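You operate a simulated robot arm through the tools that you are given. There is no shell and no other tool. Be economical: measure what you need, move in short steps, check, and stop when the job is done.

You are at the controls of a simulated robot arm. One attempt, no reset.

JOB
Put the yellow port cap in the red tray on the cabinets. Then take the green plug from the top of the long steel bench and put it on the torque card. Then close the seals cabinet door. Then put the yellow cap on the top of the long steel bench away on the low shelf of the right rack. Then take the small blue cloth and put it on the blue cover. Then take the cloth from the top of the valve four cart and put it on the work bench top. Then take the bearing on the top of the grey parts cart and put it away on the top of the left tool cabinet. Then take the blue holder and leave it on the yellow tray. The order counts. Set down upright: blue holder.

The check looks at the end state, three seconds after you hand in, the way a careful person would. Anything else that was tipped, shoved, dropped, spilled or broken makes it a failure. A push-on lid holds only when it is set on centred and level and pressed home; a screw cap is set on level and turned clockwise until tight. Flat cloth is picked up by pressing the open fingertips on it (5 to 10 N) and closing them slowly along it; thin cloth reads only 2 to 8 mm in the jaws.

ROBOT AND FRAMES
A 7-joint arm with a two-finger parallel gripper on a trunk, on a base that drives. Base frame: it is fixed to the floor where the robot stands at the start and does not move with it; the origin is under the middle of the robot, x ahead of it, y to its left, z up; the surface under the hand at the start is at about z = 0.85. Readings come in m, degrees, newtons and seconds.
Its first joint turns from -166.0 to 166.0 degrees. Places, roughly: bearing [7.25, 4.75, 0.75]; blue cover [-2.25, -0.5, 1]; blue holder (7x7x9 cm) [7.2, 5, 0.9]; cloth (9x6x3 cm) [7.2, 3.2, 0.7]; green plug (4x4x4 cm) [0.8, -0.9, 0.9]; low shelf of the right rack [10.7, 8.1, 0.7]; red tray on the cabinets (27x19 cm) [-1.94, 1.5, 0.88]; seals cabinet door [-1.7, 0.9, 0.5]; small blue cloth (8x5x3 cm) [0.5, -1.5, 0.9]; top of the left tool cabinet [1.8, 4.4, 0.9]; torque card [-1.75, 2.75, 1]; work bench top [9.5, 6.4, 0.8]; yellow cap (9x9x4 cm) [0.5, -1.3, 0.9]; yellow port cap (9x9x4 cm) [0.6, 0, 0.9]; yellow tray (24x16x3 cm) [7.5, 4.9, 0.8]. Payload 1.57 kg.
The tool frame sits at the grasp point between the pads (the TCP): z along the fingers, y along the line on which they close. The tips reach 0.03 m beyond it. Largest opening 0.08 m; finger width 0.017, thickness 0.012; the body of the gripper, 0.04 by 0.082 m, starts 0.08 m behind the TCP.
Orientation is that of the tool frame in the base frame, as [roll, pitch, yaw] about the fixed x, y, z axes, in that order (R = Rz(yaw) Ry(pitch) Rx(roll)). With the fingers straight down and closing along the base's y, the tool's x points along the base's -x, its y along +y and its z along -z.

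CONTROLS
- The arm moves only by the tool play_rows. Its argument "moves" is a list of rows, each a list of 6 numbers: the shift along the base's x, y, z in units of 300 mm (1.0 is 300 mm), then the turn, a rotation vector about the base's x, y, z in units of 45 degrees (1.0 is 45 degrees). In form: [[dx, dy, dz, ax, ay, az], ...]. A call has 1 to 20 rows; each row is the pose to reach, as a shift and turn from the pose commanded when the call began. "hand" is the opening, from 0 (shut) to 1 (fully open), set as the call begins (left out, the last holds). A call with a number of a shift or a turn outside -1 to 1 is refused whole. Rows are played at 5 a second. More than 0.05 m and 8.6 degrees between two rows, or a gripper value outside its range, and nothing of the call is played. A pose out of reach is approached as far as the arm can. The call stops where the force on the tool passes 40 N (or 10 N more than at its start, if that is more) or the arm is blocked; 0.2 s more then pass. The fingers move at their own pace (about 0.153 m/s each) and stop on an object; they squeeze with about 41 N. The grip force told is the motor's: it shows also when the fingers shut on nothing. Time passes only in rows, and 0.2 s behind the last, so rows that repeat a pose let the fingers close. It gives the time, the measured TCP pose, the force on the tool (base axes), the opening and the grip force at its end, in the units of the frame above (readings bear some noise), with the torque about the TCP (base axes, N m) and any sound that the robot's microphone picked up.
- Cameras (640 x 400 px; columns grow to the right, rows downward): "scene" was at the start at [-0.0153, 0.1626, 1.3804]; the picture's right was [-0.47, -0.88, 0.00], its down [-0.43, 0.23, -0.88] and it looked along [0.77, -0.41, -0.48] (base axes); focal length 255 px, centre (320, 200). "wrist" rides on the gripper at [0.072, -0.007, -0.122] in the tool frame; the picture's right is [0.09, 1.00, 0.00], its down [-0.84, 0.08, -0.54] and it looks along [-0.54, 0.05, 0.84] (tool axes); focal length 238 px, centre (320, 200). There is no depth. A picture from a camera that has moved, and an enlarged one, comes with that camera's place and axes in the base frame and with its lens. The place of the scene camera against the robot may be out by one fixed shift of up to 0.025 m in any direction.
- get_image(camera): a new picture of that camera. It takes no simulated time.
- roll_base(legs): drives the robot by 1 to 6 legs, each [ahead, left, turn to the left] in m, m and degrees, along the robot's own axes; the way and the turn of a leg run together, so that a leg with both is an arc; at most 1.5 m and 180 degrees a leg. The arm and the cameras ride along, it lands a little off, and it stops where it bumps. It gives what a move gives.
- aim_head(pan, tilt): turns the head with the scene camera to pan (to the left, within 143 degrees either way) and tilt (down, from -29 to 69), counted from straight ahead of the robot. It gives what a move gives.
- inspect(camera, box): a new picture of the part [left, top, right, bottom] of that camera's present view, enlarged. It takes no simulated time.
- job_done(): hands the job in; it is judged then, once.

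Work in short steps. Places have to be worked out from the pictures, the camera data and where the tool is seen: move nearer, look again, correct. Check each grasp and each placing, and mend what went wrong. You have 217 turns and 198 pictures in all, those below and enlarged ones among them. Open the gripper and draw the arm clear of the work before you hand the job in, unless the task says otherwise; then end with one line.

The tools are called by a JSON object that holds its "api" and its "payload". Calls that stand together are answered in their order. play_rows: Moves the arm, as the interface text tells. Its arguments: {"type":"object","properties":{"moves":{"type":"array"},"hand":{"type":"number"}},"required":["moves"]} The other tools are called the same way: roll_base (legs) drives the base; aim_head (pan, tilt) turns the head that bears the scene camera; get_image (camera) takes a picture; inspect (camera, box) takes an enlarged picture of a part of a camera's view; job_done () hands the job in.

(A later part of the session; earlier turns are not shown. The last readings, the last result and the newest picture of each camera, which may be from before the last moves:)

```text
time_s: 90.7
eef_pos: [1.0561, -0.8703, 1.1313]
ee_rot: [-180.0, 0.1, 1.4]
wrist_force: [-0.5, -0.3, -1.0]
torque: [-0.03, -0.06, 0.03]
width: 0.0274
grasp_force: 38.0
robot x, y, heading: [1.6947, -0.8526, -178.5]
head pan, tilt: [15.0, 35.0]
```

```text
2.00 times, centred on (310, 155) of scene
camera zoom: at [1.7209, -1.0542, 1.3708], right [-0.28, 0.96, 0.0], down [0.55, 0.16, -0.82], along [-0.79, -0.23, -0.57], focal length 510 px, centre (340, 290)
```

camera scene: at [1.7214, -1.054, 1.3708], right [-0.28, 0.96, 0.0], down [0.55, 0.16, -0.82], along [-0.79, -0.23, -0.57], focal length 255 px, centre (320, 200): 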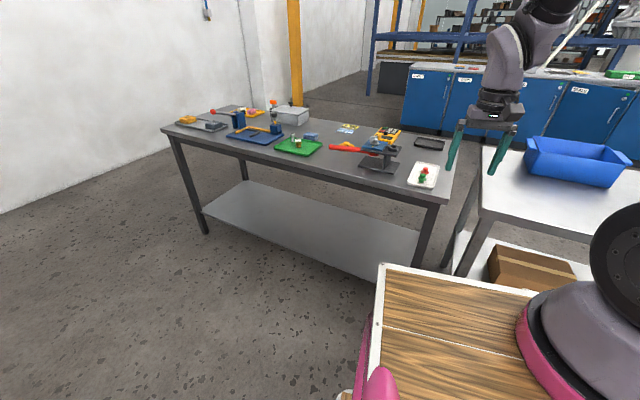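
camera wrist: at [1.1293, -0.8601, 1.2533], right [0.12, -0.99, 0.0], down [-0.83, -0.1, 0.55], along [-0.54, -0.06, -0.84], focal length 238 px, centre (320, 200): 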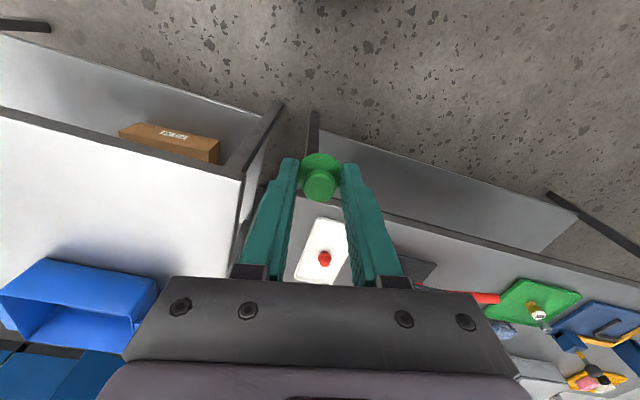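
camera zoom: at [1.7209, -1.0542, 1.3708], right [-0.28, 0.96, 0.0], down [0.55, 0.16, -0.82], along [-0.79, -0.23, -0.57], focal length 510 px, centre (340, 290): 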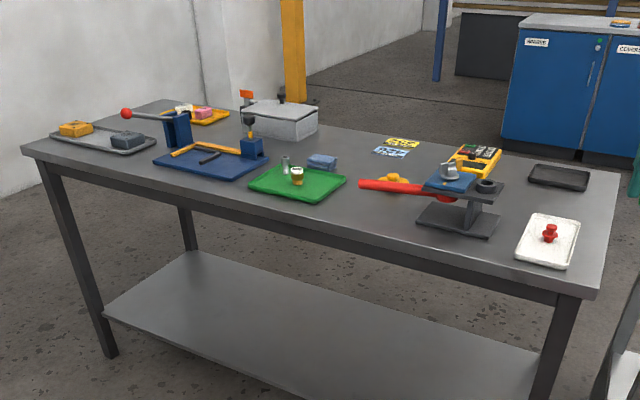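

Plug held. Driving round toward the torque card at the cabinet end, stopping short of the tall cabinet's open door.

{"api": "roll_base", "payload": {"legs": [[-0.05, -1.25, 0], [0, -1.2, -1.5], [1.3, 0, 0], [1.3, 0, 0], [0, -0.85, 0]]}}

{"api": "aim_head", "payload": {"pan": -20, "tilt": 30}}

{"api": "get_image", "payload": {"camera": "scene"}}

{"api": "get_image", "payload": {"camera": "wrist"}}

```text
time_s: 119.1
eef_pos: [-1.5044, 2.5152, 1.1318]
ee_rot: [180.0, 0.3, -1.1]
wrist_force: [-0.4, -0.9, 0.3]
torque: [0.01, 0.03, -0.01]
width: 0.0288
grasp_force: 38.6
robot x, y, heading: [-0.8679, 2.5013, 179.0]
head pan, tilt: [15.0, 35.0]
```

```text
time_s: 120.1
eef_pos: [-1.5058, 2.5153, 1.1318]
ee_rot: [-180.0, 0.2, -1.0]
wrist_force: [0.4, 0.3, -0.7]
torque: [0.0, 0.0, 0.02]
width: 0.0287
grasp_force: 38.6
robot x, y, heading: [-0.8645, 2.4984, 179.0]
head pan, tilt: [-20.0, 30.0]
```

```text
162 pictures are left
camera scene: at [-0.8488, 2.3563, 1.3786], right [0.36, 0.93, 0.0], down [0.47, -0.18, -0.87], along [-0.81, 0.31, -0.5], focal length 255 px, centre (320, 200)
```

scene: 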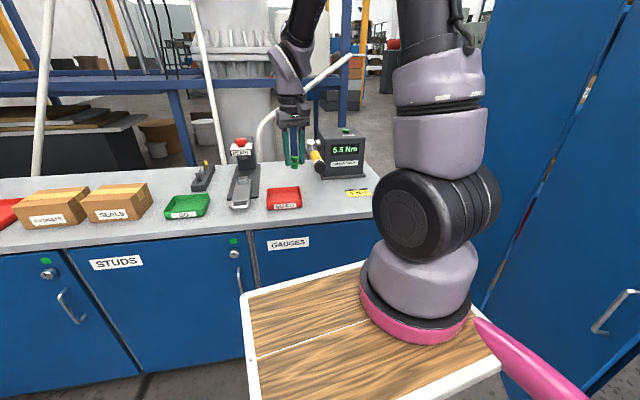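

```text
161 pictures are left
camera wrist: at [-1.4325, 2.5217, 1.2537], right [0.07, -1.0, 0.0], down [-0.84, -0.06, 0.55], along [-0.54, -0.04, -0.84], focal length 238 px, centre (320, 200)
```

wrist: 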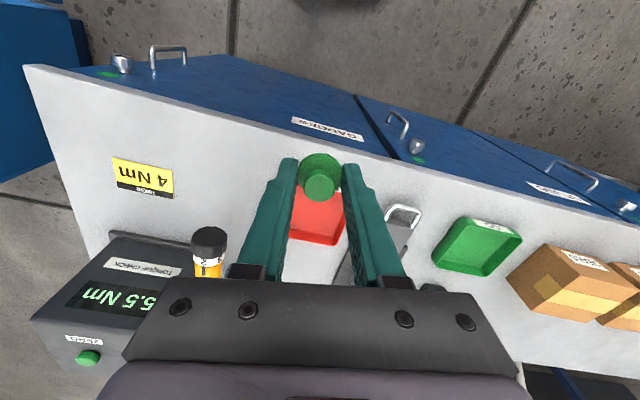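

The card reads "4 Nm TORQUE" and lies at about (-1.655, 2.831). Moving over it at height, then lowering.

{"api": "play_rows", "payload": {"moves": [[-0.06, 0.14, 0, 0, 0, 0], [-0.12, 0.28, 0, 0, 0, 0], [-0.18, 0.42, 0, 0, 0, 0], [-0.24, 0.56, 0, 0, 0, 0], [-0.3, 0.7, 0, 0, 0, 0], [-0.36, 0.84, 0, 0, 0, 0], [-0.42, 0.98, 0, 0, 0, 0]]}}

{"api": "play_rows", "payload": {"moves": [[-0.05, 0.06, -0.15, 0, 0, 0], [-0.07, 0.07, -0.3, 0, 0, 0], [-0.07, 0.07, -0.45, 0, 0, 0], [-0.07, 0.07, -0.6, 0, 0, 0], [-0.07, 0.07, -0.6, 0, 0, 0]]}}

{"api": "get_image", "payload": {"camera": "wrist"}}

{"api": "inspect", "payload": {"camera": "scene", "box": [270, 120, 430, 220]}}

```text
time_s: 121.7
eef_pos: [-1.6308, 2.8121, 1.1328]
ee_rot: [-180.0, 0.3, -0.9]
wrist_force: [0.2, 0.2, 0.9]
torque: [0.05, -0.03, -0.02]
width: 0.0291
grasp_force: 38.2
robot x, y, heading: [-0.8641, 2.4993, 179.0]
head pan, tilt: [-20.0, 30.0]
```

```text
refused: row 1 steps farther than a row can; nothing moved
```

```text
160 pictures are left
camera wrist: at [-1.5584, 2.8181, 1.2535], right [0.08, -1.0, 0.0], down [-0.84, -0.06, 0.55], along [-0.54, -0.04, -0.84], focal length 238 px, centre (320, 200)
```

wrist: 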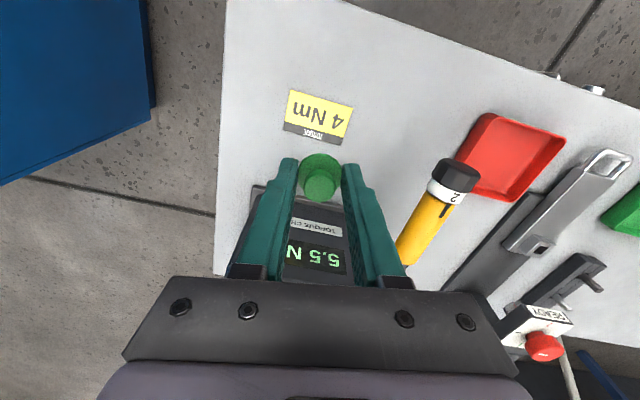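

```text
4.00 times, centred on (350, 170) of scene
camera zoom: at [-0.8484, 2.3559, 1.3785], right [0.36, 0.93, 0.0], down [0.47, -0.18, -0.87], along [-0.81, 0.31, -0.5], focal length 1019 px, centre (200, 320)
```

zoom: 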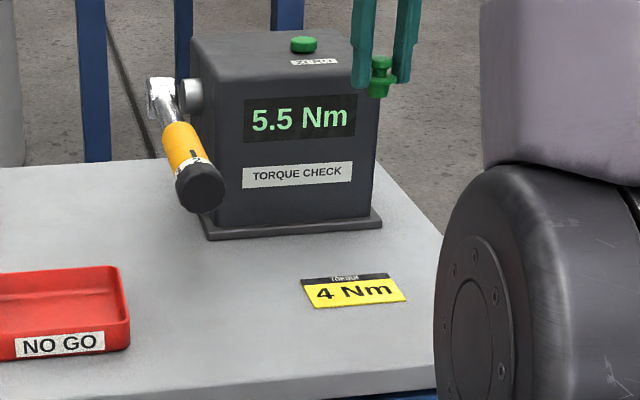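

Card centre now reads (-1.652, 2.817); torque box is about 15 cm behind it, clear. Lowering over the card.

{"api": "play_rows", "payload": {"moves": [[-0.04, 0.01, -0.13, 0, 0, 0], [-0.075, 0.017, -0.27, 0, 0, 0], [-0.075, 0.017, -0.41, 0, 0, 0], [-0.075, 0.017, -0.55, 0, 0, 0], [-0.075, 0.017, -0.65, 0, 0, 0], [-0.075, 0.017, -0.65, 0, 0, 0]]}}

{"api": "get_image", "payload": {"camera": "wrist"}}

{"api": "inspect", "payload": {"camera": "scene", "box": [310, 140, 390, 210]}}

```text
time_s: 123.1
eef_pos: [-1.6529, 2.813, 0.9359]
ee_rot: [180.0, 0.3, -1.0]
wrist_force: [0.2, 0.3, 0.2]
torque: [0.01, 0.01, 0.01]
width: 0.0287
grasp_force: 38.3
robot x, y, heading: [-0.8664, 2.5006, 179.0]
head pan, tilt: [-20.0, 30.0]
```

```text
158 pictures are left
camera wrist: at [-1.5795, 2.8189, 1.0575], right [0.07, -1.0, 0.0], down [-0.84, -0.06, 0.55], along [-0.54, -0.04, -0.84], focal length 238 px, centre (320, 200)
```

wrist: 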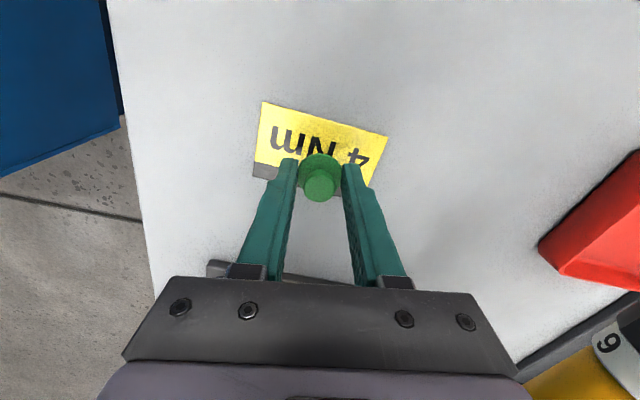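

```text
5.71 times, centred on (350, 175) of scene
camera zoom: at [-0.8487, 2.3564, 1.3786], right [0.36, 0.93, 0.0], down [0.47, -0.18, -0.87], along [-0.81, 0.31, -0.5], focal length 1456 px, centre (149, 343)
```

zoom: 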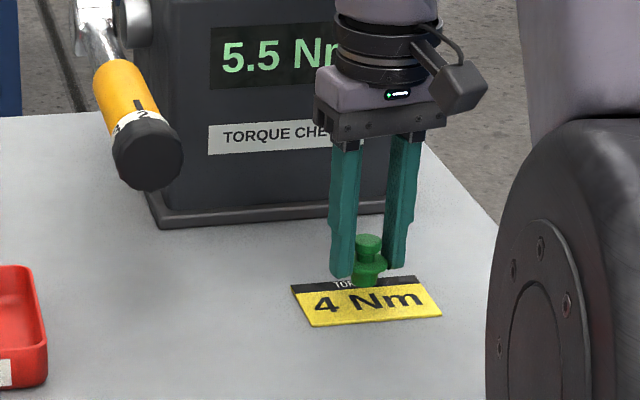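

Directly above the card. Lowering gently to contact.

{"api": "play_rows", "payload": {"moves": [[0, 0, -0.03, 0, 0, 0], [0, 0, -0.06, 0, 0, 0], [0, 0, -0.075, 0, 0, 0], [0, 0, -0.085, 0, 0, 0]]}}

{"api": "inspect", "payload": {"camera": "scene", "box": [310, 140, 390, 210]}}

```text
time_s: 124.1
eef_pos: [-1.655, 2.8134, 0.9123]
ee_rot: [180.0, 0.5, -0.9]
wrist_force: [-2.8, -2.3, 31.4]
torque: [-0.04, 0.13, 0.02]
width: 0.0289
grasp_force: 38.5
robot x, y, heading: [-0.8706, 2.502, 179.1]
head pan, tilt: [-20.0, 30.0]
```

```text
5.71 times, centred on (350, 175) of scene
camera zoom: at [-0.8478, 2.3559, 1.3785], right [0.36, 0.93, 0.0], down [0.47, -0.18, -0.87], along [-0.81, 0.31, -0.5], focal length 1456 px, centre (149, 343)
```

zoom: 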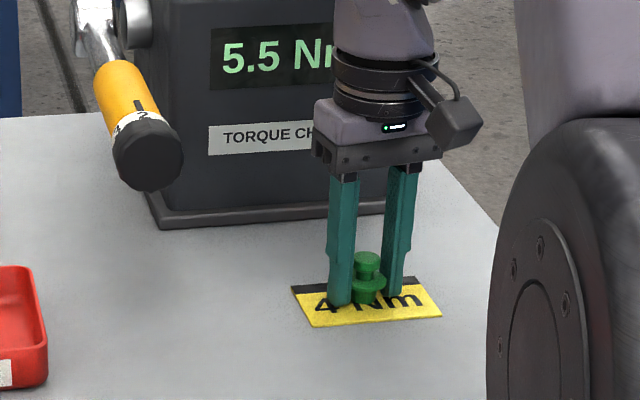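

Contact at 31 N, plug on the card. Releasing and rising.

{"api": "play_rows", "payload": {"moves": [[0, 0, 0.01, 0, 0, 0], [0, 0, 0.01, 0, 0, 0], [0, 0, 0.01, 0, 0, 0], [0, 0, 0.12, 0, 0, 0], [0, 0, 0.25, 0, 0, 0], [0, 0, 0.4, 0, 0, 0], [0, 0, 0.55, 0, 0, 0], [0, 0, 0.7, 0, 0, 0]], "hand": 1}}

{"api": "inspect", "payload": {"camera": "scene", "box": [310, 140, 390, 210]}}

```text
time_s: 125.9
eef_pos: [-1.6541, 2.8147, 1.1202]
ee_rot: [180.0, 0.2, -1.1]
wrist_force: [0.0, 0.2, -1.4]
torque: [0.0, -0.06, -0.01]
width: 0.0799
grasp_force: 0.0
robot x, y, heading: [-0.8659, 2.4997, 178.9]
head pan, tilt: [-20.0, 30.0]
```

```text
5.71 times, centred on (350, 175) of scene
camera zoom: at [-0.8492, 2.3566, 1.3786], right [0.36, 0.93, 0.0], down [0.47, -0.18, -0.87], along [-0.81, 0.31, -0.5], focal length 1456 px, centre (149, 343)
```

zoom: 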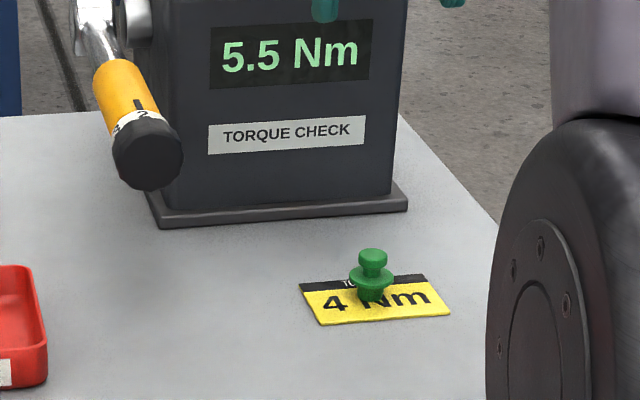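

Plug stands on the torque card. Next the door: retract the hand to centre and drive along the cabinets to in front of the seals door.

{"api": "play_rows", "payload": {"moves": [[0.08, -0.12, 0, 0, 0, 0], [0.16, -0.24, 0, 0, 0, 0], [0.24, -0.36, 0, 0, 0, 0], [0.32, -0.48, 0, 0, 0, 0], [0.4, -0.6, 0, 0, 0, 0], [0.48, -0.72, 0, 0, 0, 0], [0.54, -0.85, 0, 0, 0, 0], [0.58, -0.98, 0, 0, 0, 0]], "hand": 0}}

{"api": "roll_base", "payload": {"legs": [[0, 0.85, 1], [0, 0.85, 0]]}}

{"api": "aim_head", "payload": {"pan": 0, "tilt": 45}}

{"api": "get_image", "payload": {"camera": "scene"}}

{"api": "get_image", "payload": {"camera": "wrist"}}

```text
time_s: 127.7
eef_pos: [-1.4778, 2.5189, 1.12]
ee_rot: [179.8, 0.2, -1.1]
wrist_force: [-0.3, -0.1, -0.2]
torque: [-0.05, 0.02, -0.01]
width: 0.0
grasp_force: 21.1
robot x, y, heading: [-0.866, 2.502, 178.9]
head pan, tilt: [-20.0, 30.0]
```

```text
time_s: 136.3
eef_pos: [-1.4978, 0.8095, 1.1205]
ee_rot: [179.9, 0.3, -0.9]
wrist_force: [-1.2, 0.4, 0.1]
torque: [-0.02, -0.01, -0.01]
width: 0.0001
grasp_force: 21.2
robot x, y, heading: [-0.8844, 0.7899, 179.0]
head pan, tilt: [-20.0, 30.0]
```

```text
time_s: 137.2
eef_pos: [-1.499, 0.8094, 1.1199]
ee_rot: [180.0, 0.2, -0.8]
wrist_force: [-0.2, -0.2, 0.3]
torque: [0.0, 0.02, -0.01]
width: 0.0
grasp_force: 21.3
robot x, y, heading: [-0.8843, 0.7922, 179.2]
head pan, tilt: [0.0, 45.0]
```

```text
154 pictures are left
camera scene: at [-0.8654, 0.6159, 1.356], right [0.02, 1.0, 0.0], down [0.71, -0.01, -0.71], along [-0.71, 0.01, -0.71], focal length 255 px, centre (320, 200)
```

scene: 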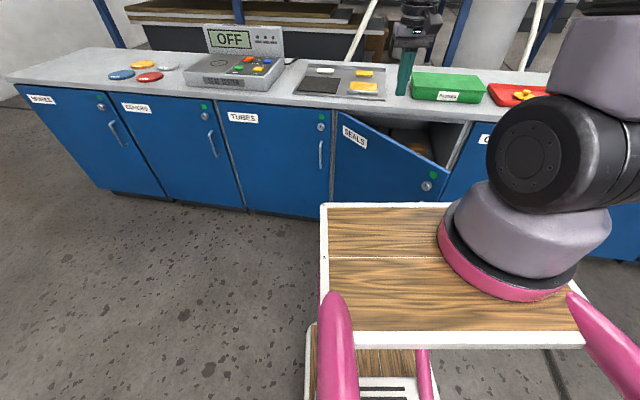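

```text
153 pictures are left
camera wrist: at [-1.4257, 0.8154, 1.2414], right [0.08, -1.0, 0.0], down [-0.84, -0.06, 0.55], along [-0.54, -0.04, -0.84], focal length 238 px, centre (320, 200)
```

wrist: 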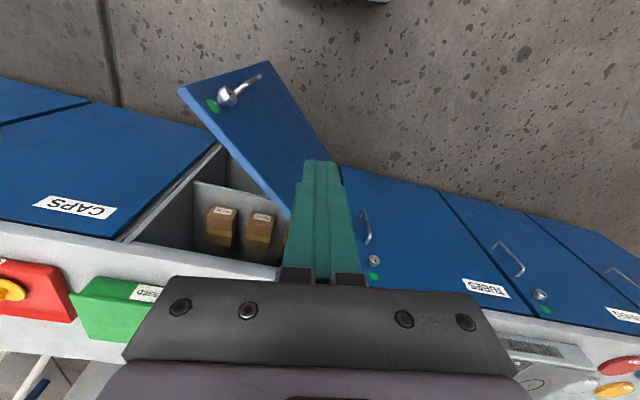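

The cabinets run about 10° rotated; hinge ≈(-1.94, 0.64), free edge ≈(-1.50, 1.03), about 38° open. I'll lower the closed fingers on the outer side, in front of the door.

{"api": "play_rows", "payload": {"moves": [[0, 0, -0.14, 0, 0, 0], [0, 0, -0.28, 0, 0, 0], [0, 0, -0.42, 0, 0, 0], [0, 0, -0.56, 0, 0, 0], [0, 0, -0.7, 0, 0, 0], [0, 0, -0.84, 0, 0, 0], [0, 0, -0.98, 0, 0, 0]]}}

{"api": "play_rows", "payload": {"moves": [[0, 0, -0.14, 0, 0, 0], [0, 0, -0.28, 0, 0, 0], [0, 0, -0.4, 0, 0, 0], [0, 0, -0.4, 0, 0, 0]]}}

{"api": "get_image", "payload": {"camera": "wrist"}}

{"api": "get_image", "payload": {"camera": "scene"}}

```text
time_s: 138.8
eef_pos: [-1.4968, 0.8093, 0.826]
ee_rot: [179.9, 0.3, -0.9]
wrist_force: [-0.4, 0.7, 0.5]
torque: [0.01, 0.0, 0.0]
width: 0.0002
grasp_force: 21.4
robot x, y, heading: [-0.8856, 0.7932, 179.1]
head pan, tilt: [0.0, 45.0]
```

```text
time_s: 139.8
eef_pos: [-1.4963, 0.8089, 0.7065]
ee_rot: [179.9, 0.4, -0.9]
wrist_force: [0.1, 0.9, -0.3]
torque: [0.01, -0.02, -0.01]
width: 0.0
grasp_force: 21.0
robot x, y, heading: [-0.8844, 0.7903, 179.0]
head pan, tilt: [0.0, 45.0]
```

```text
152 pictures are left
camera wrist: at [-1.4232, 0.8149, 0.8272], right [0.08, -1.0, 0.0], down [-0.84, -0.06, 0.55], along [-0.54, -0.04, -0.84], focal length 238 px, centre (320, 200)
```

wrist: 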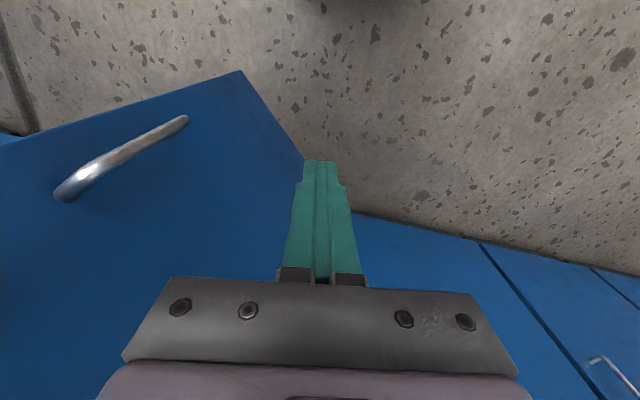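

```text
151 pictures are left
camera scene: at [-0.8653, 0.6158, 1.356], right [0.02, 1.0, 0.0], down [0.71, -0.01, -0.71], along [-0.71, 0.01, -0.71], focal length 255 px, centre (320, 200)
```

scene: 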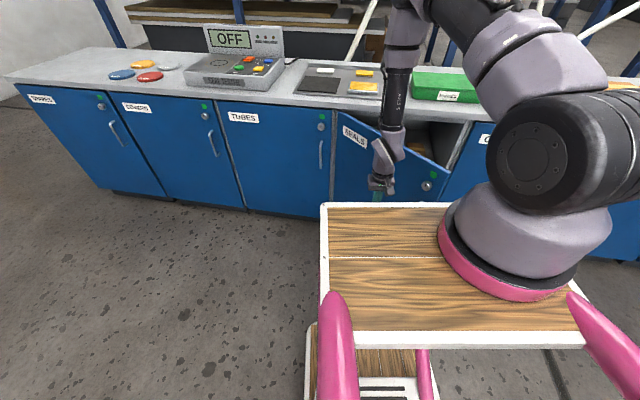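

Fingers are beside the outer face. Now sweep them along the arc, pushing the door toward closed.

{"api": "play_rows", "payload": {"moves": [[-0.08, 0.067, 0, 0, 0, 0], [-0.16, 0.135, 0, 0, 0, 0], [-0.24, 0.2, 0, 0, 0, 0], [-0.32, 0.265, 0, 0, 0, 0], [-0.4, 0.33, 0, 0, 0, 0], [-0.47, 0.4, 0, 0, 0, 0], [-0.54, 0.475, 0, 0, 0, 0], [-0.615, 0.535, 0, 0, 0, 0], [-0.69, 0.595, 0, 0, 0, 0], [-0.765, 0.64, 0, 0, 0, 0], [-0.84, 0.68, 0, 0, 0, 0]]}}

{"api": "get_image", "payload": {"camera": "scene"}}

{"api": "get_image", "payload": {"camera": "wrist"}}

```text
time_s: 142.2
eef_pos: [-1.7495, 1.0148, 0.7068]
ee_rot: [-180.0, 0.3, -0.8]
wrist_force: [0.8, 0.1, -0.3]
torque: [-0.02, -0.03, -0.02]
width: 0.0
grasp_force: 21.3
robot x, y, heading: [-0.8832, 0.7887, 179.0]
head pan, tilt: [0.0, 45.0]
```

```text
150 pictures are left
camera scene: at [-0.8653, 0.6158, 1.356], right [0.02, 1.0, 0.0], down [0.71, -0.01, -0.71], along [-0.71, 0.01, -0.71], focal length 255 px, centre (320, 200)
```

scene: 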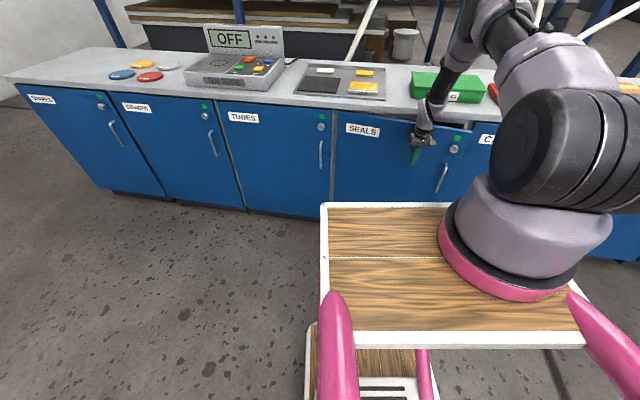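

```text
149 pictures are left
camera wrist: at [-1.6769, 1.0209, 0.8288], right [0.08, -1.0, 0.0], down [-0.84, -0.06, 0.55], along [-0.54, -0.04, -0.84], focal length 238 px, centre (320, 200)
```

wrist: 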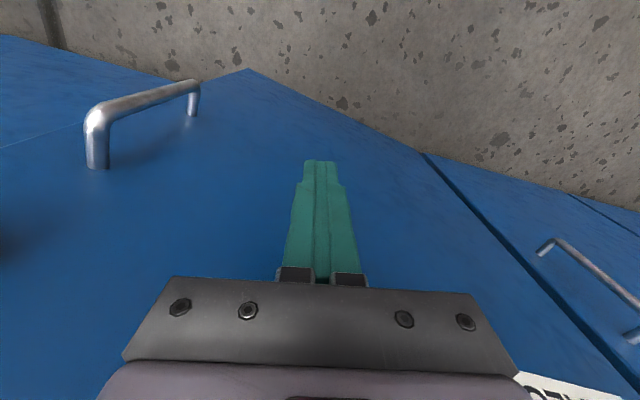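

Door is almost shut. I'll back off, tilt the tool forward 45° so the tips lead under the counter edge, and move the base 12 cm closer for the final push.

{"api": "play_rows", "payload": {"moves": [[0.14, -0.05, 0, 0, 0, 0], [0.28, -0.1, 0, 0, 0, 0], [0.42, -0.1, 0, 0, 0, 0], [0.56, -0.1, 0, 0, 0.18, 0], [0.63, -0.1, 0, 0, 0.36, 0], [0.66, -0.1, 0, 0, 0.54, 0], [0.66, -0.1, 0, 0, 0.72, 0], [0.66, -0.1, 0, 0, 0.9, 0], [0.66, -0.1, 0, 0, 1.0, 0], [0.66, -0.1, 0, 0, 1.0, 0]]}}

{"api": "roll_base", "payload": {"legs": [[0.12, 0, 0]]}}

{"api": "get_image", "payload": {"camera": "scene"}}

{"api": "get_image", "payload": {"camera": "wrist"}}

```text
time_s: 144.4
eef_pos: [-1.5523, 0.9838, 0.7054]
ee_rot: [179.1, 45.4, -1.4]
wrist_force: [-0.6, 0.1, 0.2]
torque: [-0.01, 0.02, 0.0]
width: 0.0001
grasp_force: 21.3
robot x, y, heading: [-0.8834, 0.7922, 179.1]
head pan, tilt: [0.0, 45.0]
```

```text
time_s: 145.6
eef_pos: [-1.6757, 0.9847, 0.7069]
ee_rot: [179.0, 45.4, -1.1]
wrist_force: [-0.8, 0.1, 0.1]
torque: [0.01, 0.01, 0.04]
width: 0.0
grasp_force: 21.4
robot x, y, heading: [-1.0048, 0.7915, 179.1]
head pan, tilt: [0.0, 45.0]
```

```text
148 pictures are left
camera scene: at [-0.9869, 0.6178, 1.356], right [0.01, 1.0, 0.0], down [0.71, -0.01, -0.71], along [-0.71, 0.01, -0.71], focal length 255 px, centre (320, 200)
```

scene: 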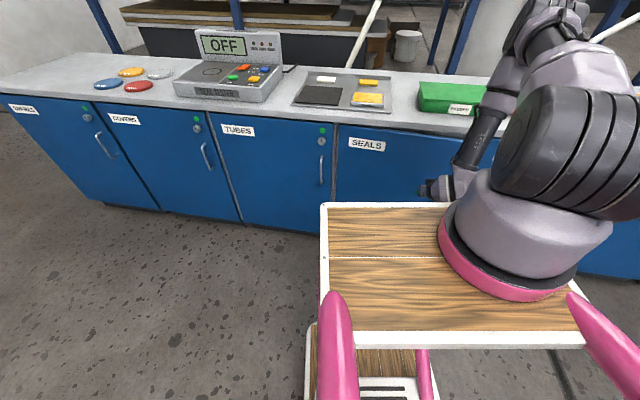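

```text
147 pictures are left
camera wrist: at [-1.5368, 0.9907, 0.7406], right [0.06, -1.0, -0.05], down [-0.2, -0.06, 0.98], along [-0.98, -0.04, -0.21], focal length 238 px, centre (320, 200)
```

wrist: 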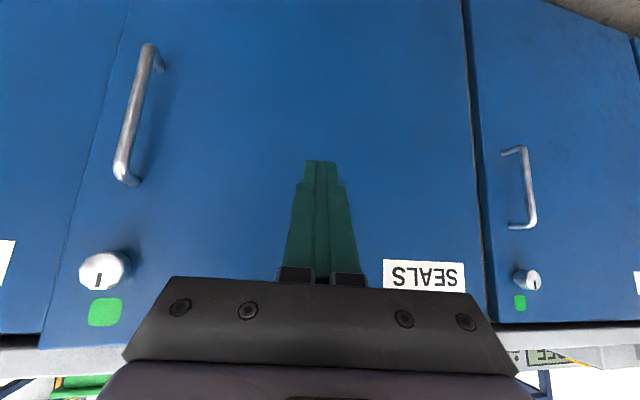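

Tool is tilted nicely at the door face. Pushing forward until it resists.

{"api": "play_rows", "payload": {"moves": [[-0.08, 0.03, 0, 0, 0, 0], [-0.16, 0.06, 0, 0, 0, 0], [-0.24, 0.09, 0, 0, 0, 0], [-0.3, 0.1, 0, 0, 0, 0], [-0.36, 0.12, 0, 0, 0, 0], [-0.42, 0.13, 0, 0, 0, 0], [-0.47, 0.14, 0, 0, 0, 0], [-0.52, 0.15, 0, 0, 0, 0], [-0.56, 0.16, 0, 0, 0, 0]]}}

{"api": "get_image", "payload": {"camera": "wrist"}}

```text
time_s: 147.7
eef_pos: [-1.8372, 1.0338, 0.7031]
ee_rot: [178.8, 44.8, -1.4]
wrist_force: [10.5, -1.4, 7.3]
torque: [0.04, 0.01, -0.08]
width: 0.0
grasp_force: 21.2
robot x, y, heading: [-1.0073, 0.7892, 178.9]
head pan, tilt: [0.0, 45.0]
stopped in row 9: the force on the tool passed its limit at 44 N (the readings are from after the stop); the commanded pose is now the measured one
```

```text
146 pictures are left
camera wrist: at [-1.6995, 1.0389, 0.7392], right [0.06, -1.0, -0.05], down [-0.21, -0.06, 0.98], along [-0.98, -0.04, -0.21], focal length 238 px, centre (320, 200)
```

wrist: 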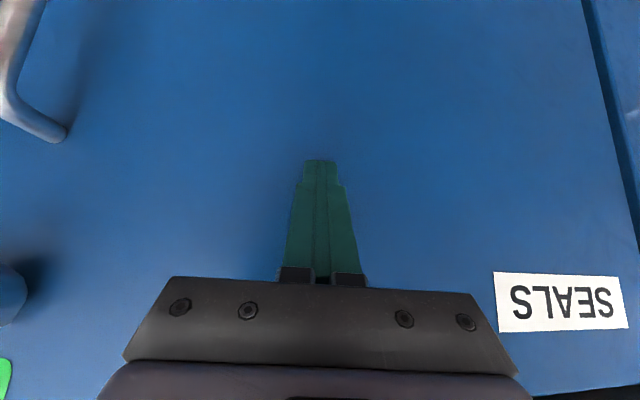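

Firm 44 N stop — door seems against its frame. Backing off and checking it stays closed.

{"api": "play_rows", "payload": {"moves": [[0.12, -0.02, 0, 0, 0, 0], [0.26, -0.04, 0, 0, 0, 0], [0.4, -0.06, 0, 0, 0, 0], [0.54, -0.1, 0, 0, 0, 0], [0.68, -0.15, 0, 0, 0, 0], [0.8, -0.2, 0, 0, 0, 0]]}}

{"api": "get_image", "payload": {"camera": "wrist"}}

{"api": "get_image", "payload": {"camera": "scene"}}

```text
time_s: 149.1
eef_pos: [-1.5975, 0.9724, 0.7012]
ee_rot: [178.9, 44.9, -1.3]
wrist_force: [-0.1, -0.1, -0.3]
torque: [0.0, 0.01, -0.01]
width: 0.0
grasp_force: 21.3
robot x, y, heading: [-1.0085, 0.7928, 179.1]
head pan, tilt: [0.0, 45.0]
```

```text
145 pictures are left
camera wrist: at [-1.4606, 0.9791, 0.7382], right [0.06, -1.0, -0.05], down [-0.21, -0.06, 0.98], along [-0.98, -0.04, -0.21], focal length 238 px, centre (320, 200)
```

wrist: 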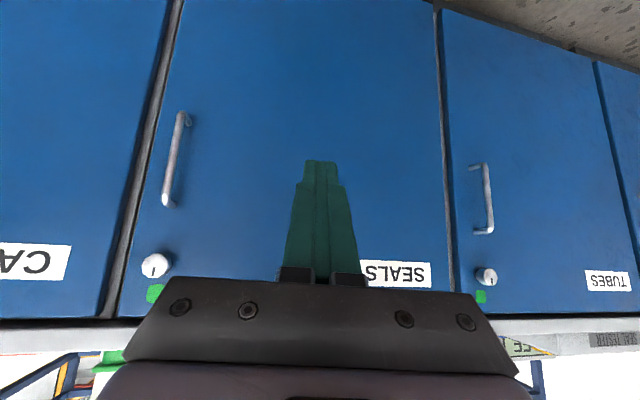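

```text
144 pictures are left
camera scene: at [-0.9866, 0.6177, 1.356], right [0.01, 1.0, 0.0], down [0.71, -0.01, -0.71], along [-0.71, 0.01, -0.71], focal length 255 px, centre (320, 200)
```

scene: 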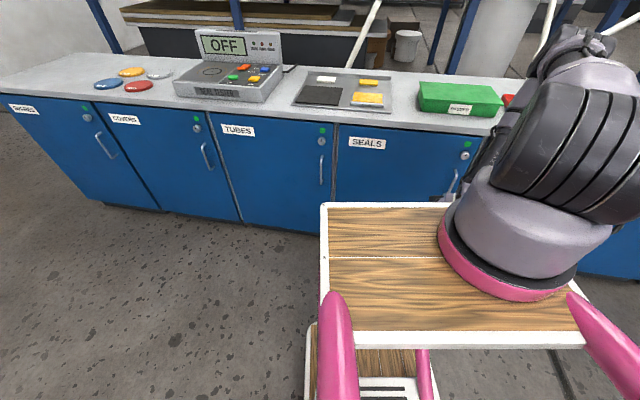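

Door is flush and closed. Straightening the tool and raising, then I'll drive to the bench for the yellow cap.

{"api": "play_rows", "payload": {"moves": [[0, 0, 0.12, 0, 0, 0], [0, 0, 0.26, 0, -0.18, 0], [0, 0, 0.4, 0, -0.36, 0], [0, 0, 0.54, 0, -0.54, 0], [0, 0, 0.68, 0, -0.72, 0], [0, 0, 0.82, 0, -0.9, 0], [0, -0.1, 0.96, 0, -1.0, 0], [0, -0.25, 1.0, 0, -1.0, 0]], "hand": 1}}

{"api": "play_rows", "payload": {"moves": [[0, -0.1, 0.13, 0, 0, 0], [0, -0.2, 0.26, 0, 0, 0], [0, -0.3, 0.38, 0, 0, 0], [0, -0.3, 0.38, 0, 0, 0]]}}

{"api": "inspect", "payload": {"camera": "scene", "box": [60, 40, 220, 140]}}

```text
refused: row 7 steps farther than a row can; nothing moved
```

```text
time_s: 150.1
eef_pos: [-1.6088, 0.8815, 0.8076]
ee_rot: [179.0, 44.9, -1.3]
wrist_force: [0.8, 0.1, 0.1]
torque: [-0.05, 0.01, -0.02]
width: 0.0001
grasp_force: 21.9
out of reach, approached as far as the arm can: row 3, 4
robot x, y, heading: [-1.0076, 0.7932, 179.4]
head pan, tilt: [0.0, 45.0]
```

```text
4.00 times, centred on (140, 90) of scene
camera zoom: at [-0.9865, 0.6178, 1.356], right [0.01, 1.0, 0.0], down [0.71, -0.01, -0.71], along [-0.71, 0.01, -0.71], focal length 1019 px, centre (1040, 640)
```

zoom: 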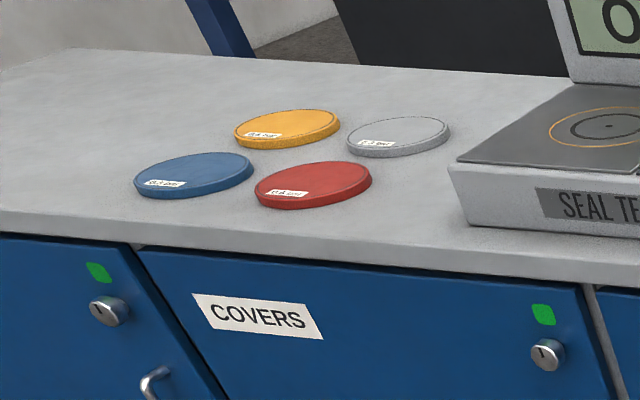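

Blue cover located around (-2.25, -0.4). Untilting the tool first, then raising.

{"api": "play_rows", "payload": {"moves": [[0, 0, 0, 0, -0.18, 0], [0, 0, 0, 0, -0.36, 0], [0, 0, 0, 0, -0.54, 0], [0, 0, 0, 0, -0.72, 0], [0, 0, 0, 0, -0.9, 0], [0, 0, 0.02, 0, -0.998, 0], [0, 0, 0.16, 0, -0.998, 0], [0, 0, 0.3, 0, -0.998, 0], [0, 0, 0.44, 0, -0.998, 0], [0, 0, 0.58, 0, -0.998, 0], [0, 0, 0.72, 0, -0.998, 0], [0, 0, 0.86, 0, -0.998, 0], [0, 0, 1.0, 0, -0.998, 0], [0, 0, 1.0, 0, -0.998, 0]], "hand": 1}}

```text
time_s: 153.1
eef_pos: [-1.6093, 0.8828, 1.1062]
ee_rot: [179.7, 0.0, -0.9]
wrist_force: [-0.4, 0.5, 0.1]
torque: [0.0, 0.02, -0.01]
width: 0.08
grasp_force: 0.0
robot x, y, heading: [-1.0111, 0.7927, 179.2]
head pan, tilt: [0.0, 45.0]
```

Now drive to the near side of the long bench for the yellow cap: back off, turn round, strafe right.

{"api": "roll_base", "payload": {"legs": [[-0.4, 0, 0], [0, 0, 180], [0, -1.05, 1], [0.05, -1.05, 0]]}}

{"api": "aim_head", "payload": {"pan": 0, "tilt": 30}}

{"api": "get_image", "payload": {"camera": "scene"}}

{"api": "get_image", "payload": {"camera": "wrist"}}

```text
time_s: 173.1
eef_pos: [0.1242, -1.378, 1.1068]
ee_rot: [179.8, 0.0, -178.0]
wrist_force: [-0.1, 0.3, -0.3]
torque: [-0.02, -0.02, 0.0]
width: 0.0798
grasp_force: 0.0
robot x, y, heading: [-0.4847, -1.3176, 2.2]
head pan, tilt: [0.0, 45.0]
```

```text
time_s: 173.9
eef_pos: [0.1231, -1.3798, 1.1072]
ee_rot: [179.8, 0.0, -178.0]
wrist_force: [1.4, -0.1, -0.8]
torque: [-0.01, 0.0, -0.05]
width: 0.0796
grasp_force: 0.1
robot x, y, heading: [-0.4831, -1.321, 2.2]
head pan, tilt: [0.0, 30.0]
```

```text
142 pictures are left
camera scene: at [-0.4954, -1.117, 1.3785], right [0.04, -1.0, 0.0], down [-0.5, -0.02, -0.87], along [0.86, 0.03, -0.5], focal length 255 px, centre (320, 200)
```

scene: 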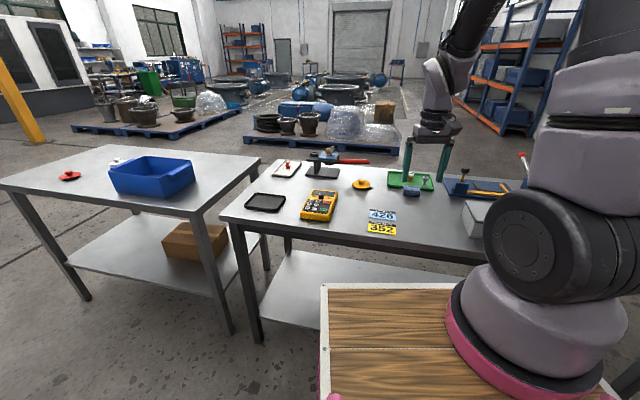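

```text
141 pictures are left
camera wrist: at [0.0525, -1.3878, 1.2292], right [-0.13, 0.99, 0.0], down [0.83, 0.11, 0.54], along [0.54, 0.07, -0.84], focal length 238 px, centre (320, 200)
```

wrist: 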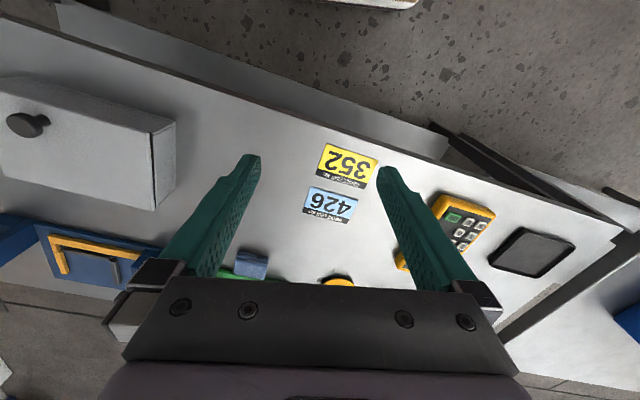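

Cap is near (0.5, -1.28). Bench edge at x≈0.15, so I'll move the base 12 cm forward and extend the hand toward the cap.

{"api": "roll_base", "payload": {"legs": [[0.12, 0, 0]]}}

{"api": "play_rows", "payload": {"moves": [[0.14, 0.04, 0, 0, 0, 0], [0.28, 0.08, 0, 0, 0, 0], [0.42, 0.12, 0, 0, 0, 0], [0.56, 0.16, 0, 0, 0, 0], [0.7, 0.2, 0, 0, 0, 0], [0.8, 0.25, 0, 0, 0, 0], [0.8, 0.25, 0, 0, 0, 0]]}}

{"api": "get_image", "payload": {"camera": "wrist"}}

{"api": "inspect", "payload": {"camera": "scene", "box": [240, 130, 480, 270]}}

```text
time_s: 175.1
eef_pos: [0.2439, -1.3746, 1.1065]
ee_rot: [179.7, 0.0, -177.8]
wrist_force: [0.3, 0.7, -0.4]
torque: [0.01, 0.04, 0.0]
width: 0.0799
grasp_force: 0.0
robot x, y, heading: [-0.3608, -1.3173, 2.3]
head pan, tilt: [0.0, 30.0]
```

```text
time_s: 176.7
eef_pos: [0.4837, -1.299, 1.1057]
ee_rot: [179.8, 0.0, -177.9]
wrist_force: [-0.9, -0.5, 0.4]
torque: [0.01, 0.0, -0.02]
width: 0.0801
grasp_force: 0.1
robot x, y, heading: [-0.3664, -1.315, 2.1]
head pan, tilt: [0.0, 30.0]
```

```text
140 pictures are left
camera wrist: at [0.4124, -1.3082, 1.2275], right [-0.13, 0.99, 0.0], down [0.83, 0.11, 0.54], along [0.54, 0.07, -0.84], focal length 238 px, centre (320, 200)
```

wrist: 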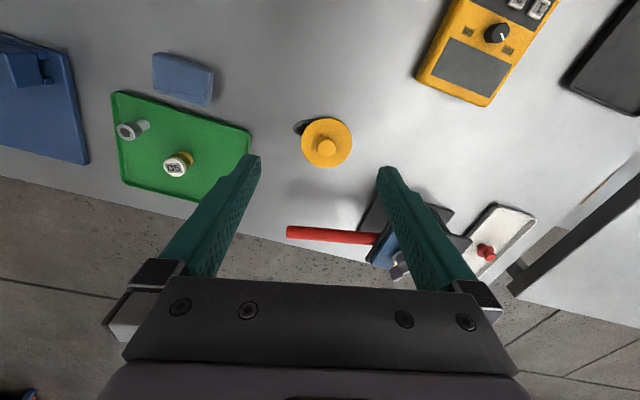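

```text
2.67 times, centred on (360, 200) of scene
camera zoom: at [-0.375, -1.1125, 1.3786], right [0.04, -1.0, 0.0], down [-0.5, -0.02, -0.87], along [0.87, 0.03, -0.5], focal length 680 px, centre (213, 200)
```

zoom: 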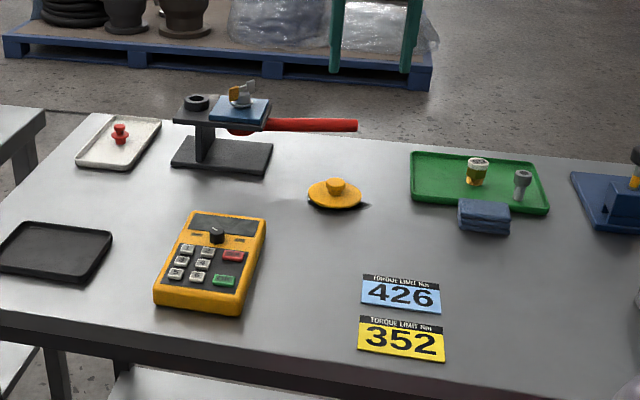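

Knob near (0.54, -1.282). Moving over it and down to z 0.95.

{"api": "play_rows", "payload": {"moves": [[0.1, 0.03, -0.1, 0, 0, 0], [0.187, 0.055, -0.2, 0, 0, 0], [0.187, 0.055, -0.35, 0, 0, 0], [0.187, 0.055, -0.48, 0, 0, 0], [0.187, 0.055, -0.52, 0, 0, 0], [0.187, 0.055, -0.52, 0, 0, 0]]}}

{"api": "get_image", "payload": {"camera": "wrist"}}

{"api": "inspect", "payload": {"camera": "scene", "box": [320, 140, 420, 220]}}

```text
time_s: 178.1
eef_pos: [0.5406, -1.2828, 0.9515]
ee_rot: [179.8, -0.1, -177.9]
wrist_force: [-0.4, -0.1, 0.0]
torque: [0.0, -0.02, 0.01]
width: 0.0802
grasp_force: 0.0
robot x, y, heading: [-0.3657, -1.3164, 2.2]
head pan, tilt: [0.0, 30.0]
```

```text
138 pictures are left
camera wrist: at [0.4696, -1.2921, 1.0734], right [-0.13, 0.99, 0.0], down [0.83, 0.11, 0.54], along [0.54, 0.07, -0.84], focal length 238 px, centre (320, 200)
```

wrist: 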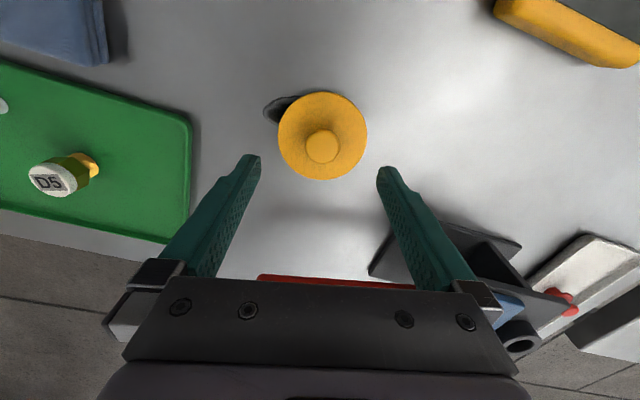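

```text
5.00 times, centred on (370, 180) of scene
camera zoom: at [-0.3749, -1.1125, 1.3786], right [0.04, -1.0, 0.0], down [-0.5, -0.02, -0.87], along [0.87, 0.03, -0.5], focal length 1274 px, centre (70, 300)
```

zoom: 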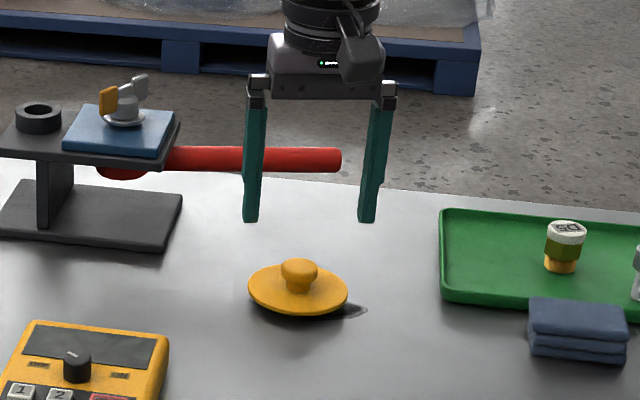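

Centred. Descending to z≈0.899 and closing on the knob.

{"api": "play_rows", "payload": {"moves": [[0, 0.005, -0.07, 0, 0, 0], [0, 0.005, -0.14, 0, 0, 0], [0, 0.005, -0.175, 0, 0, 0], [0, 0.005, -0.175, 0, 0, 0]]}}

{"api": "play_rows", "payload": {"moves": [[0, 0, 0, 0, 0, 0], [0, 0, 0, 0, 0, 0], [0, 0, 0, 0, 0, 0]], "hand": 0}}

{"api": "inspect", "payload": {"camera": "wrist", "box": [220, 70, 420, 270]}}

```text
time_s: 179.1
eef_pos: [0.5403, -1.2813, 0.8994]
ee_rot: [179.8, 0.0, -177.9]
wrist_force: [-0.2, 0.5, -0.2]
torque: [0.0, 0.01, -0.02]
width: 0.0801
grasp_force: 0.1
robot x, y, heading: [-0.3601, -1.3156, 2.1]
head pan, tilt: [0.0, 30.0]
```

```text
time_s: 179.9
eef_pos: [0.5408, -1.2806, 0.9003]
ee_rot: [179.7, 0.1, -178.0]
wrist_force: [-0.8, 0.3, 0.0]
torque: [0.0, -0.03, 0.0]
width: 0.0284
grasp_force: 38.1
robot x, y, heading: [-0.3662, -1.3191, 2.1]
head pan, tilt: [0.0, 30.0]
```

```text
2.00 times, centred on (320, 170) of wrist
camera zoom: at [0.4698, -1.2906, 1.0211], right [-0.13, 0.99, 0.0], down [0.83, 0.11, 0.54], along [0.54, 0.07, -0.84], focal length 477 px, centre (320, 260)
```

zoom: 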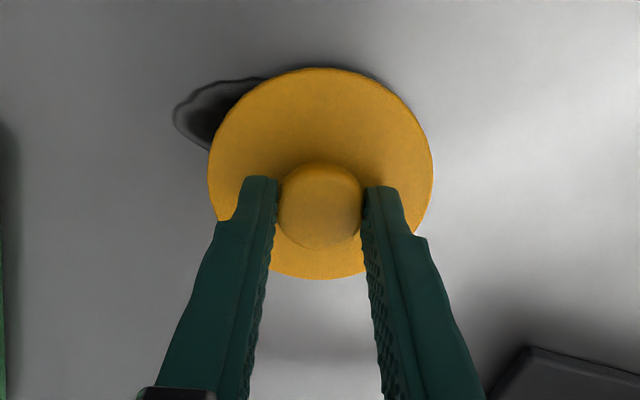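

Knob gripped at 28 mm. Lifting, retracting and driving out to the aisle to survey the way to the racks.

{"api": "play_rows", "payload": {"moves": [[0, 0, 0.1, 0, 0, 0], [0, 0, 0.25, 0, 0, 0], [0, 0, 0.4, 0, 0, 0], [0, 0, 0.55, 0, 0, 0], [-0.1, 0, 0.65, 0, 0, 0], [-0.24, 0, 0.7, 0, 0, 0], [-0.38, 0, 0.75, 0, 0, 0], [-0.52, 0, 0.75, 0, 0, 0], [-0.66, 0, 0.75, 0, 0, 0], [-0.8, 0, 0.75, 0, 0, 0], [-0.94, 0, 0.75, 0, 0, 0]]}}

{"api": "roll_base", "payload": {"legs": [[-0.3, 0, -2], [0, 1.25, 0], [0, 1.25, 0], [1.4, 0, 0], [1.3, 0, 0]]}}

{"api": "aim_head", "payload": {"pan": 0, "tilt": 12}}

{"api": "get_image", "payload": {"camera": "scene"}}

{"api": "aim_head", "payload": {"pan": 50, "tilt": 12}}

{"api": "get_image", "payload": {"camera": "scene"}}

```text
time_s: 182.3
eef_pos: [0.2589, -1.2825, 1.1232]
ee_rot: [179.7, -0.1, -178.1]
wrist_force: [-0.6, 0.1, -1.2]
torque: [-0.02, 0.04, -0.01]
width: 0.0281
grasp_force: 38.7
robot x, y, heading: [-0.3667, -1.3172, 2.4]
head pan, tilt: [0.0, 30.0]
```

```text
time_s: 209.0
eef_pos: [2.6345, 1.1778, 1.1234]
ee_rot: [179.8, -0.1, 179.0]
wrist_force: [-0.2, 0.0, -0.5]
torque: [0.04, 0.01, 0.02]
width: 0.028
grasp_force: 38.0
robot x, y, heading: [2.0139, 1.1737, -0.8]
head pan, tilt: [0.0, 30.0]
```

```text
time_s: 209.8
eef_pos: [2.6343, 1.1786, 1.1241]
ee_rot: [179.8, 0.0, 179.0]
wrist_force: [-0.4, -0.1, -0.8]
torque: [-0.02, 0.0, 0.01]
width: 0.028
grasp_force: 38.5
robot x, y, heading: [2.0136, 1.1748, -0.9]
head pan, tilt: [0.0, 12.0]
```

```text
135 pictures are left
camera scene: at [2.0126, 1.3808, 1.4076], right [-0.01, -1.0, 0.0], down [-0.21, 0.0, -0.98], along [0.98, -0.01, -0.21], focal length 255 px, centre (320, 200)
```

scene: 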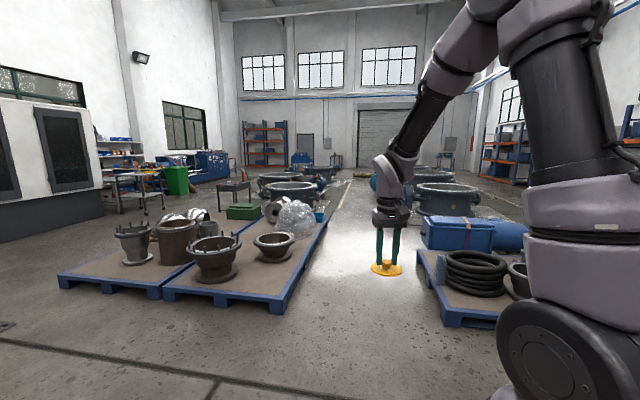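

```text
time_s: 211.0
eef_pos: [2.6355, 1.1792, 1.1236]
ee_rot: [179.8, 0.0, 178.9]
wrist_force: [-0.2, 0.0, 0.2]
torque: [0.02, 0.01, 0.01]
width: 0.0276
grasp_force: 38.7
robot x, y, heading: [2.0118, 1.175, -0.6]
head pan, tilt: [50.0, 12.0]
```

```text
134 pictures are left
camera scene: at [1.9805, 1.4526, 1.4077], right [0.76, -0.65, 0.0], down [-0.14, -0.16, -0.98], along [0.64, 0.74, -0.21], focal length 255 px, centre (320, 200)
```

scene: 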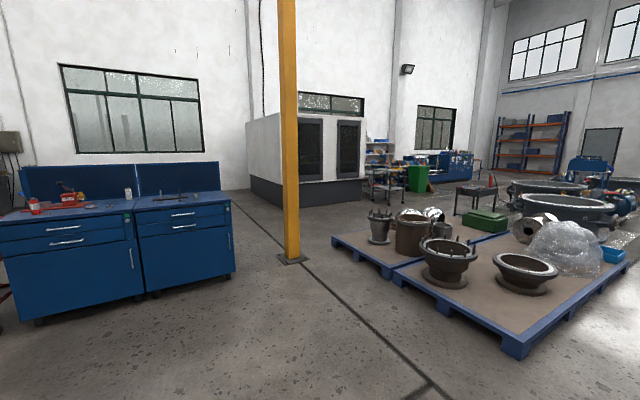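

There's a ~1.2 m aisle between the two pallets, running about 9° to the right. I'll align and drive into it, then look again.

{"api": "roll_base", "payload": {"legs": [[0, 0.12, -9], [1.5, 0, 0], [1.4, 0, 0]]}}

{"api": "aim_head", "payload": {"pan": 25, "tilt": 12}}

{"api": "get_image", "payload": {"camera": "scene"}}

```text
time_s: 226.0
eef_pos: [5.5378, 0.729, 1.1241]
ee_rot: [179.8, 0.0, 170.8]
wrist_force: [0.6, 0.3, -0.8]
torque: [0.01, -0.02, -0.01]
width: 0.028
grasp_force: 38.7
robot x, y, heading: [4.9217, 0.8109, -9.1]
head pan, tilt: [50.0, 12.0]
```

```text
time_s: 226.9
eef_pos: [5.5392, 0.7285, 1.1242]
ee_rot: [179.8, 0.0, 170.7]
wrist_force: [-0.8, 0.6, -1.0]
torque: [-0.03, 0.02, -0.02]
width: 0.0278
grasp_force: 38.4
robot x, y, heading: [4.9242, 0.8159, -9.2]
head pan, tilt: [25.0, 12.0]
```

```text
133 pictures are left
camera scene: at [4.9475, 1.0591, 1.4077], right [0.27, -0.96, 0.0], down [-0.2, -0.06, -0.98], along [0.94, 0.27, -0.21], focal length 255 px, centre (320, 200)
```

scene: 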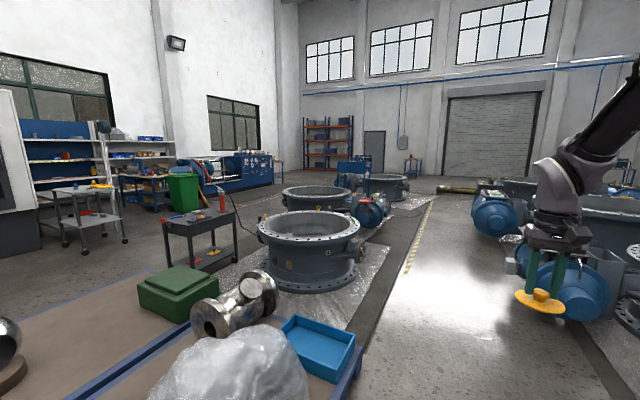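

The carts and shelving are to the left beyond a large valve ring; the aisle continues. I'll drive on past the ring and look for the left passage.

{"api": "roll_base", "payload": {"legs": [[1.3, 0, 0], [1.3, 0, 0]]}}

{"api": "aim_head", "payload": {"pan": 60, "tilt": 15}}

{"api": "get_image", "payload": {"camera": "scene"}}

```text
time_s: 239.5
eef_pos: [8.0926, 0.29, 1.1251]
ee_rot: [179.8, 0.0, 170.3]
wrist_force: [0.0, 0.1, -0.5]
torque: [0.01, 0.01, 0.02]
width: 0.0276
grasp_force: 37.5
robot x, y, heading: [7.4778, 0.382, -9.4]
head pan, tilt: [25.0, 12.0]
```

```text
time_s: 240.5
eef_pos: [8.0935, 0.2886, 1.1239]
ee_rot: [179.8, 0.0, 170.4]
wrist_force: [-0.3, 0.3, -1.3]
torque: [0.01, 0.01, 0.02]
width: 0.0277
grasp_force: 37.9
robot x, y, heading: [7.4769, 0.3811, -9.6]
head pan, tilt: [60.0, 15.0]
```

```text
132 pictures are left
camera scene: at [7.4726, 0.6702, 1.4028], right [0.77, -0.64, 0.0], down [-0.16, -0.2, -0.97], along [0.61, 0.75, -0.26], focal length 255 px, centre (320, 200)
```

scene: 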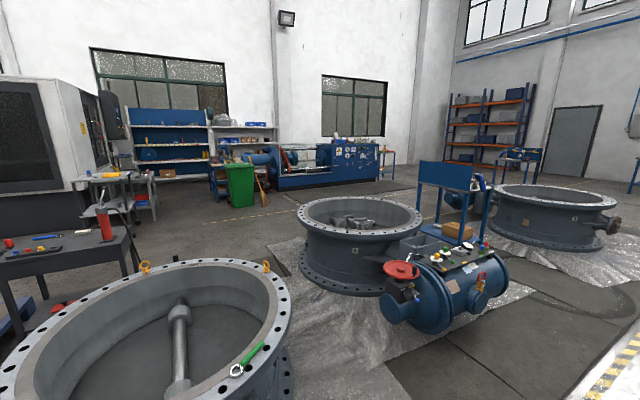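

Gap between the first two rings is tight; a wider one seems to exist further on near x≈10.7. Looking ahead before driving.

{"api": "aim_head", "payload": {"pan": 15, "tilt": 15}}

{"api": "get_image", "payload": {"camera": "scene"}}

```text
time_s: 241.6
eef_pos: [8.0925, 0.2885, 1.124]
ee_rot: [179.7, -0.1, 170.5]
wrist_force: [-0.2, 0.1, -0.2]
torque: [-0.02, -0.01, 0.0]
width: 0.0278
grasp_force: 37.6
robot x, y, heading: [7.4771, 0.3811, -9.6]
head pan, tilt: [15.0, 15.0]
```

```text
131 pictures are left
camera scene: at [7.5061, 0.6072, 1.4028], right [0.1, -1.0, 0.0], down [-0.26, -0.03, -0.97], along [0.96, 0.09, -0.26], focal length 255 px, centre (320, 200)
```

scene: 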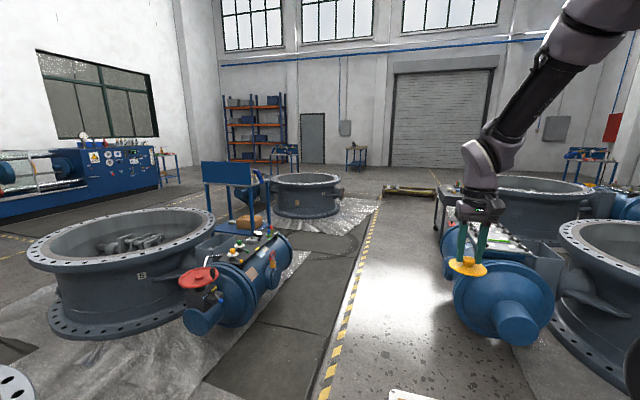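

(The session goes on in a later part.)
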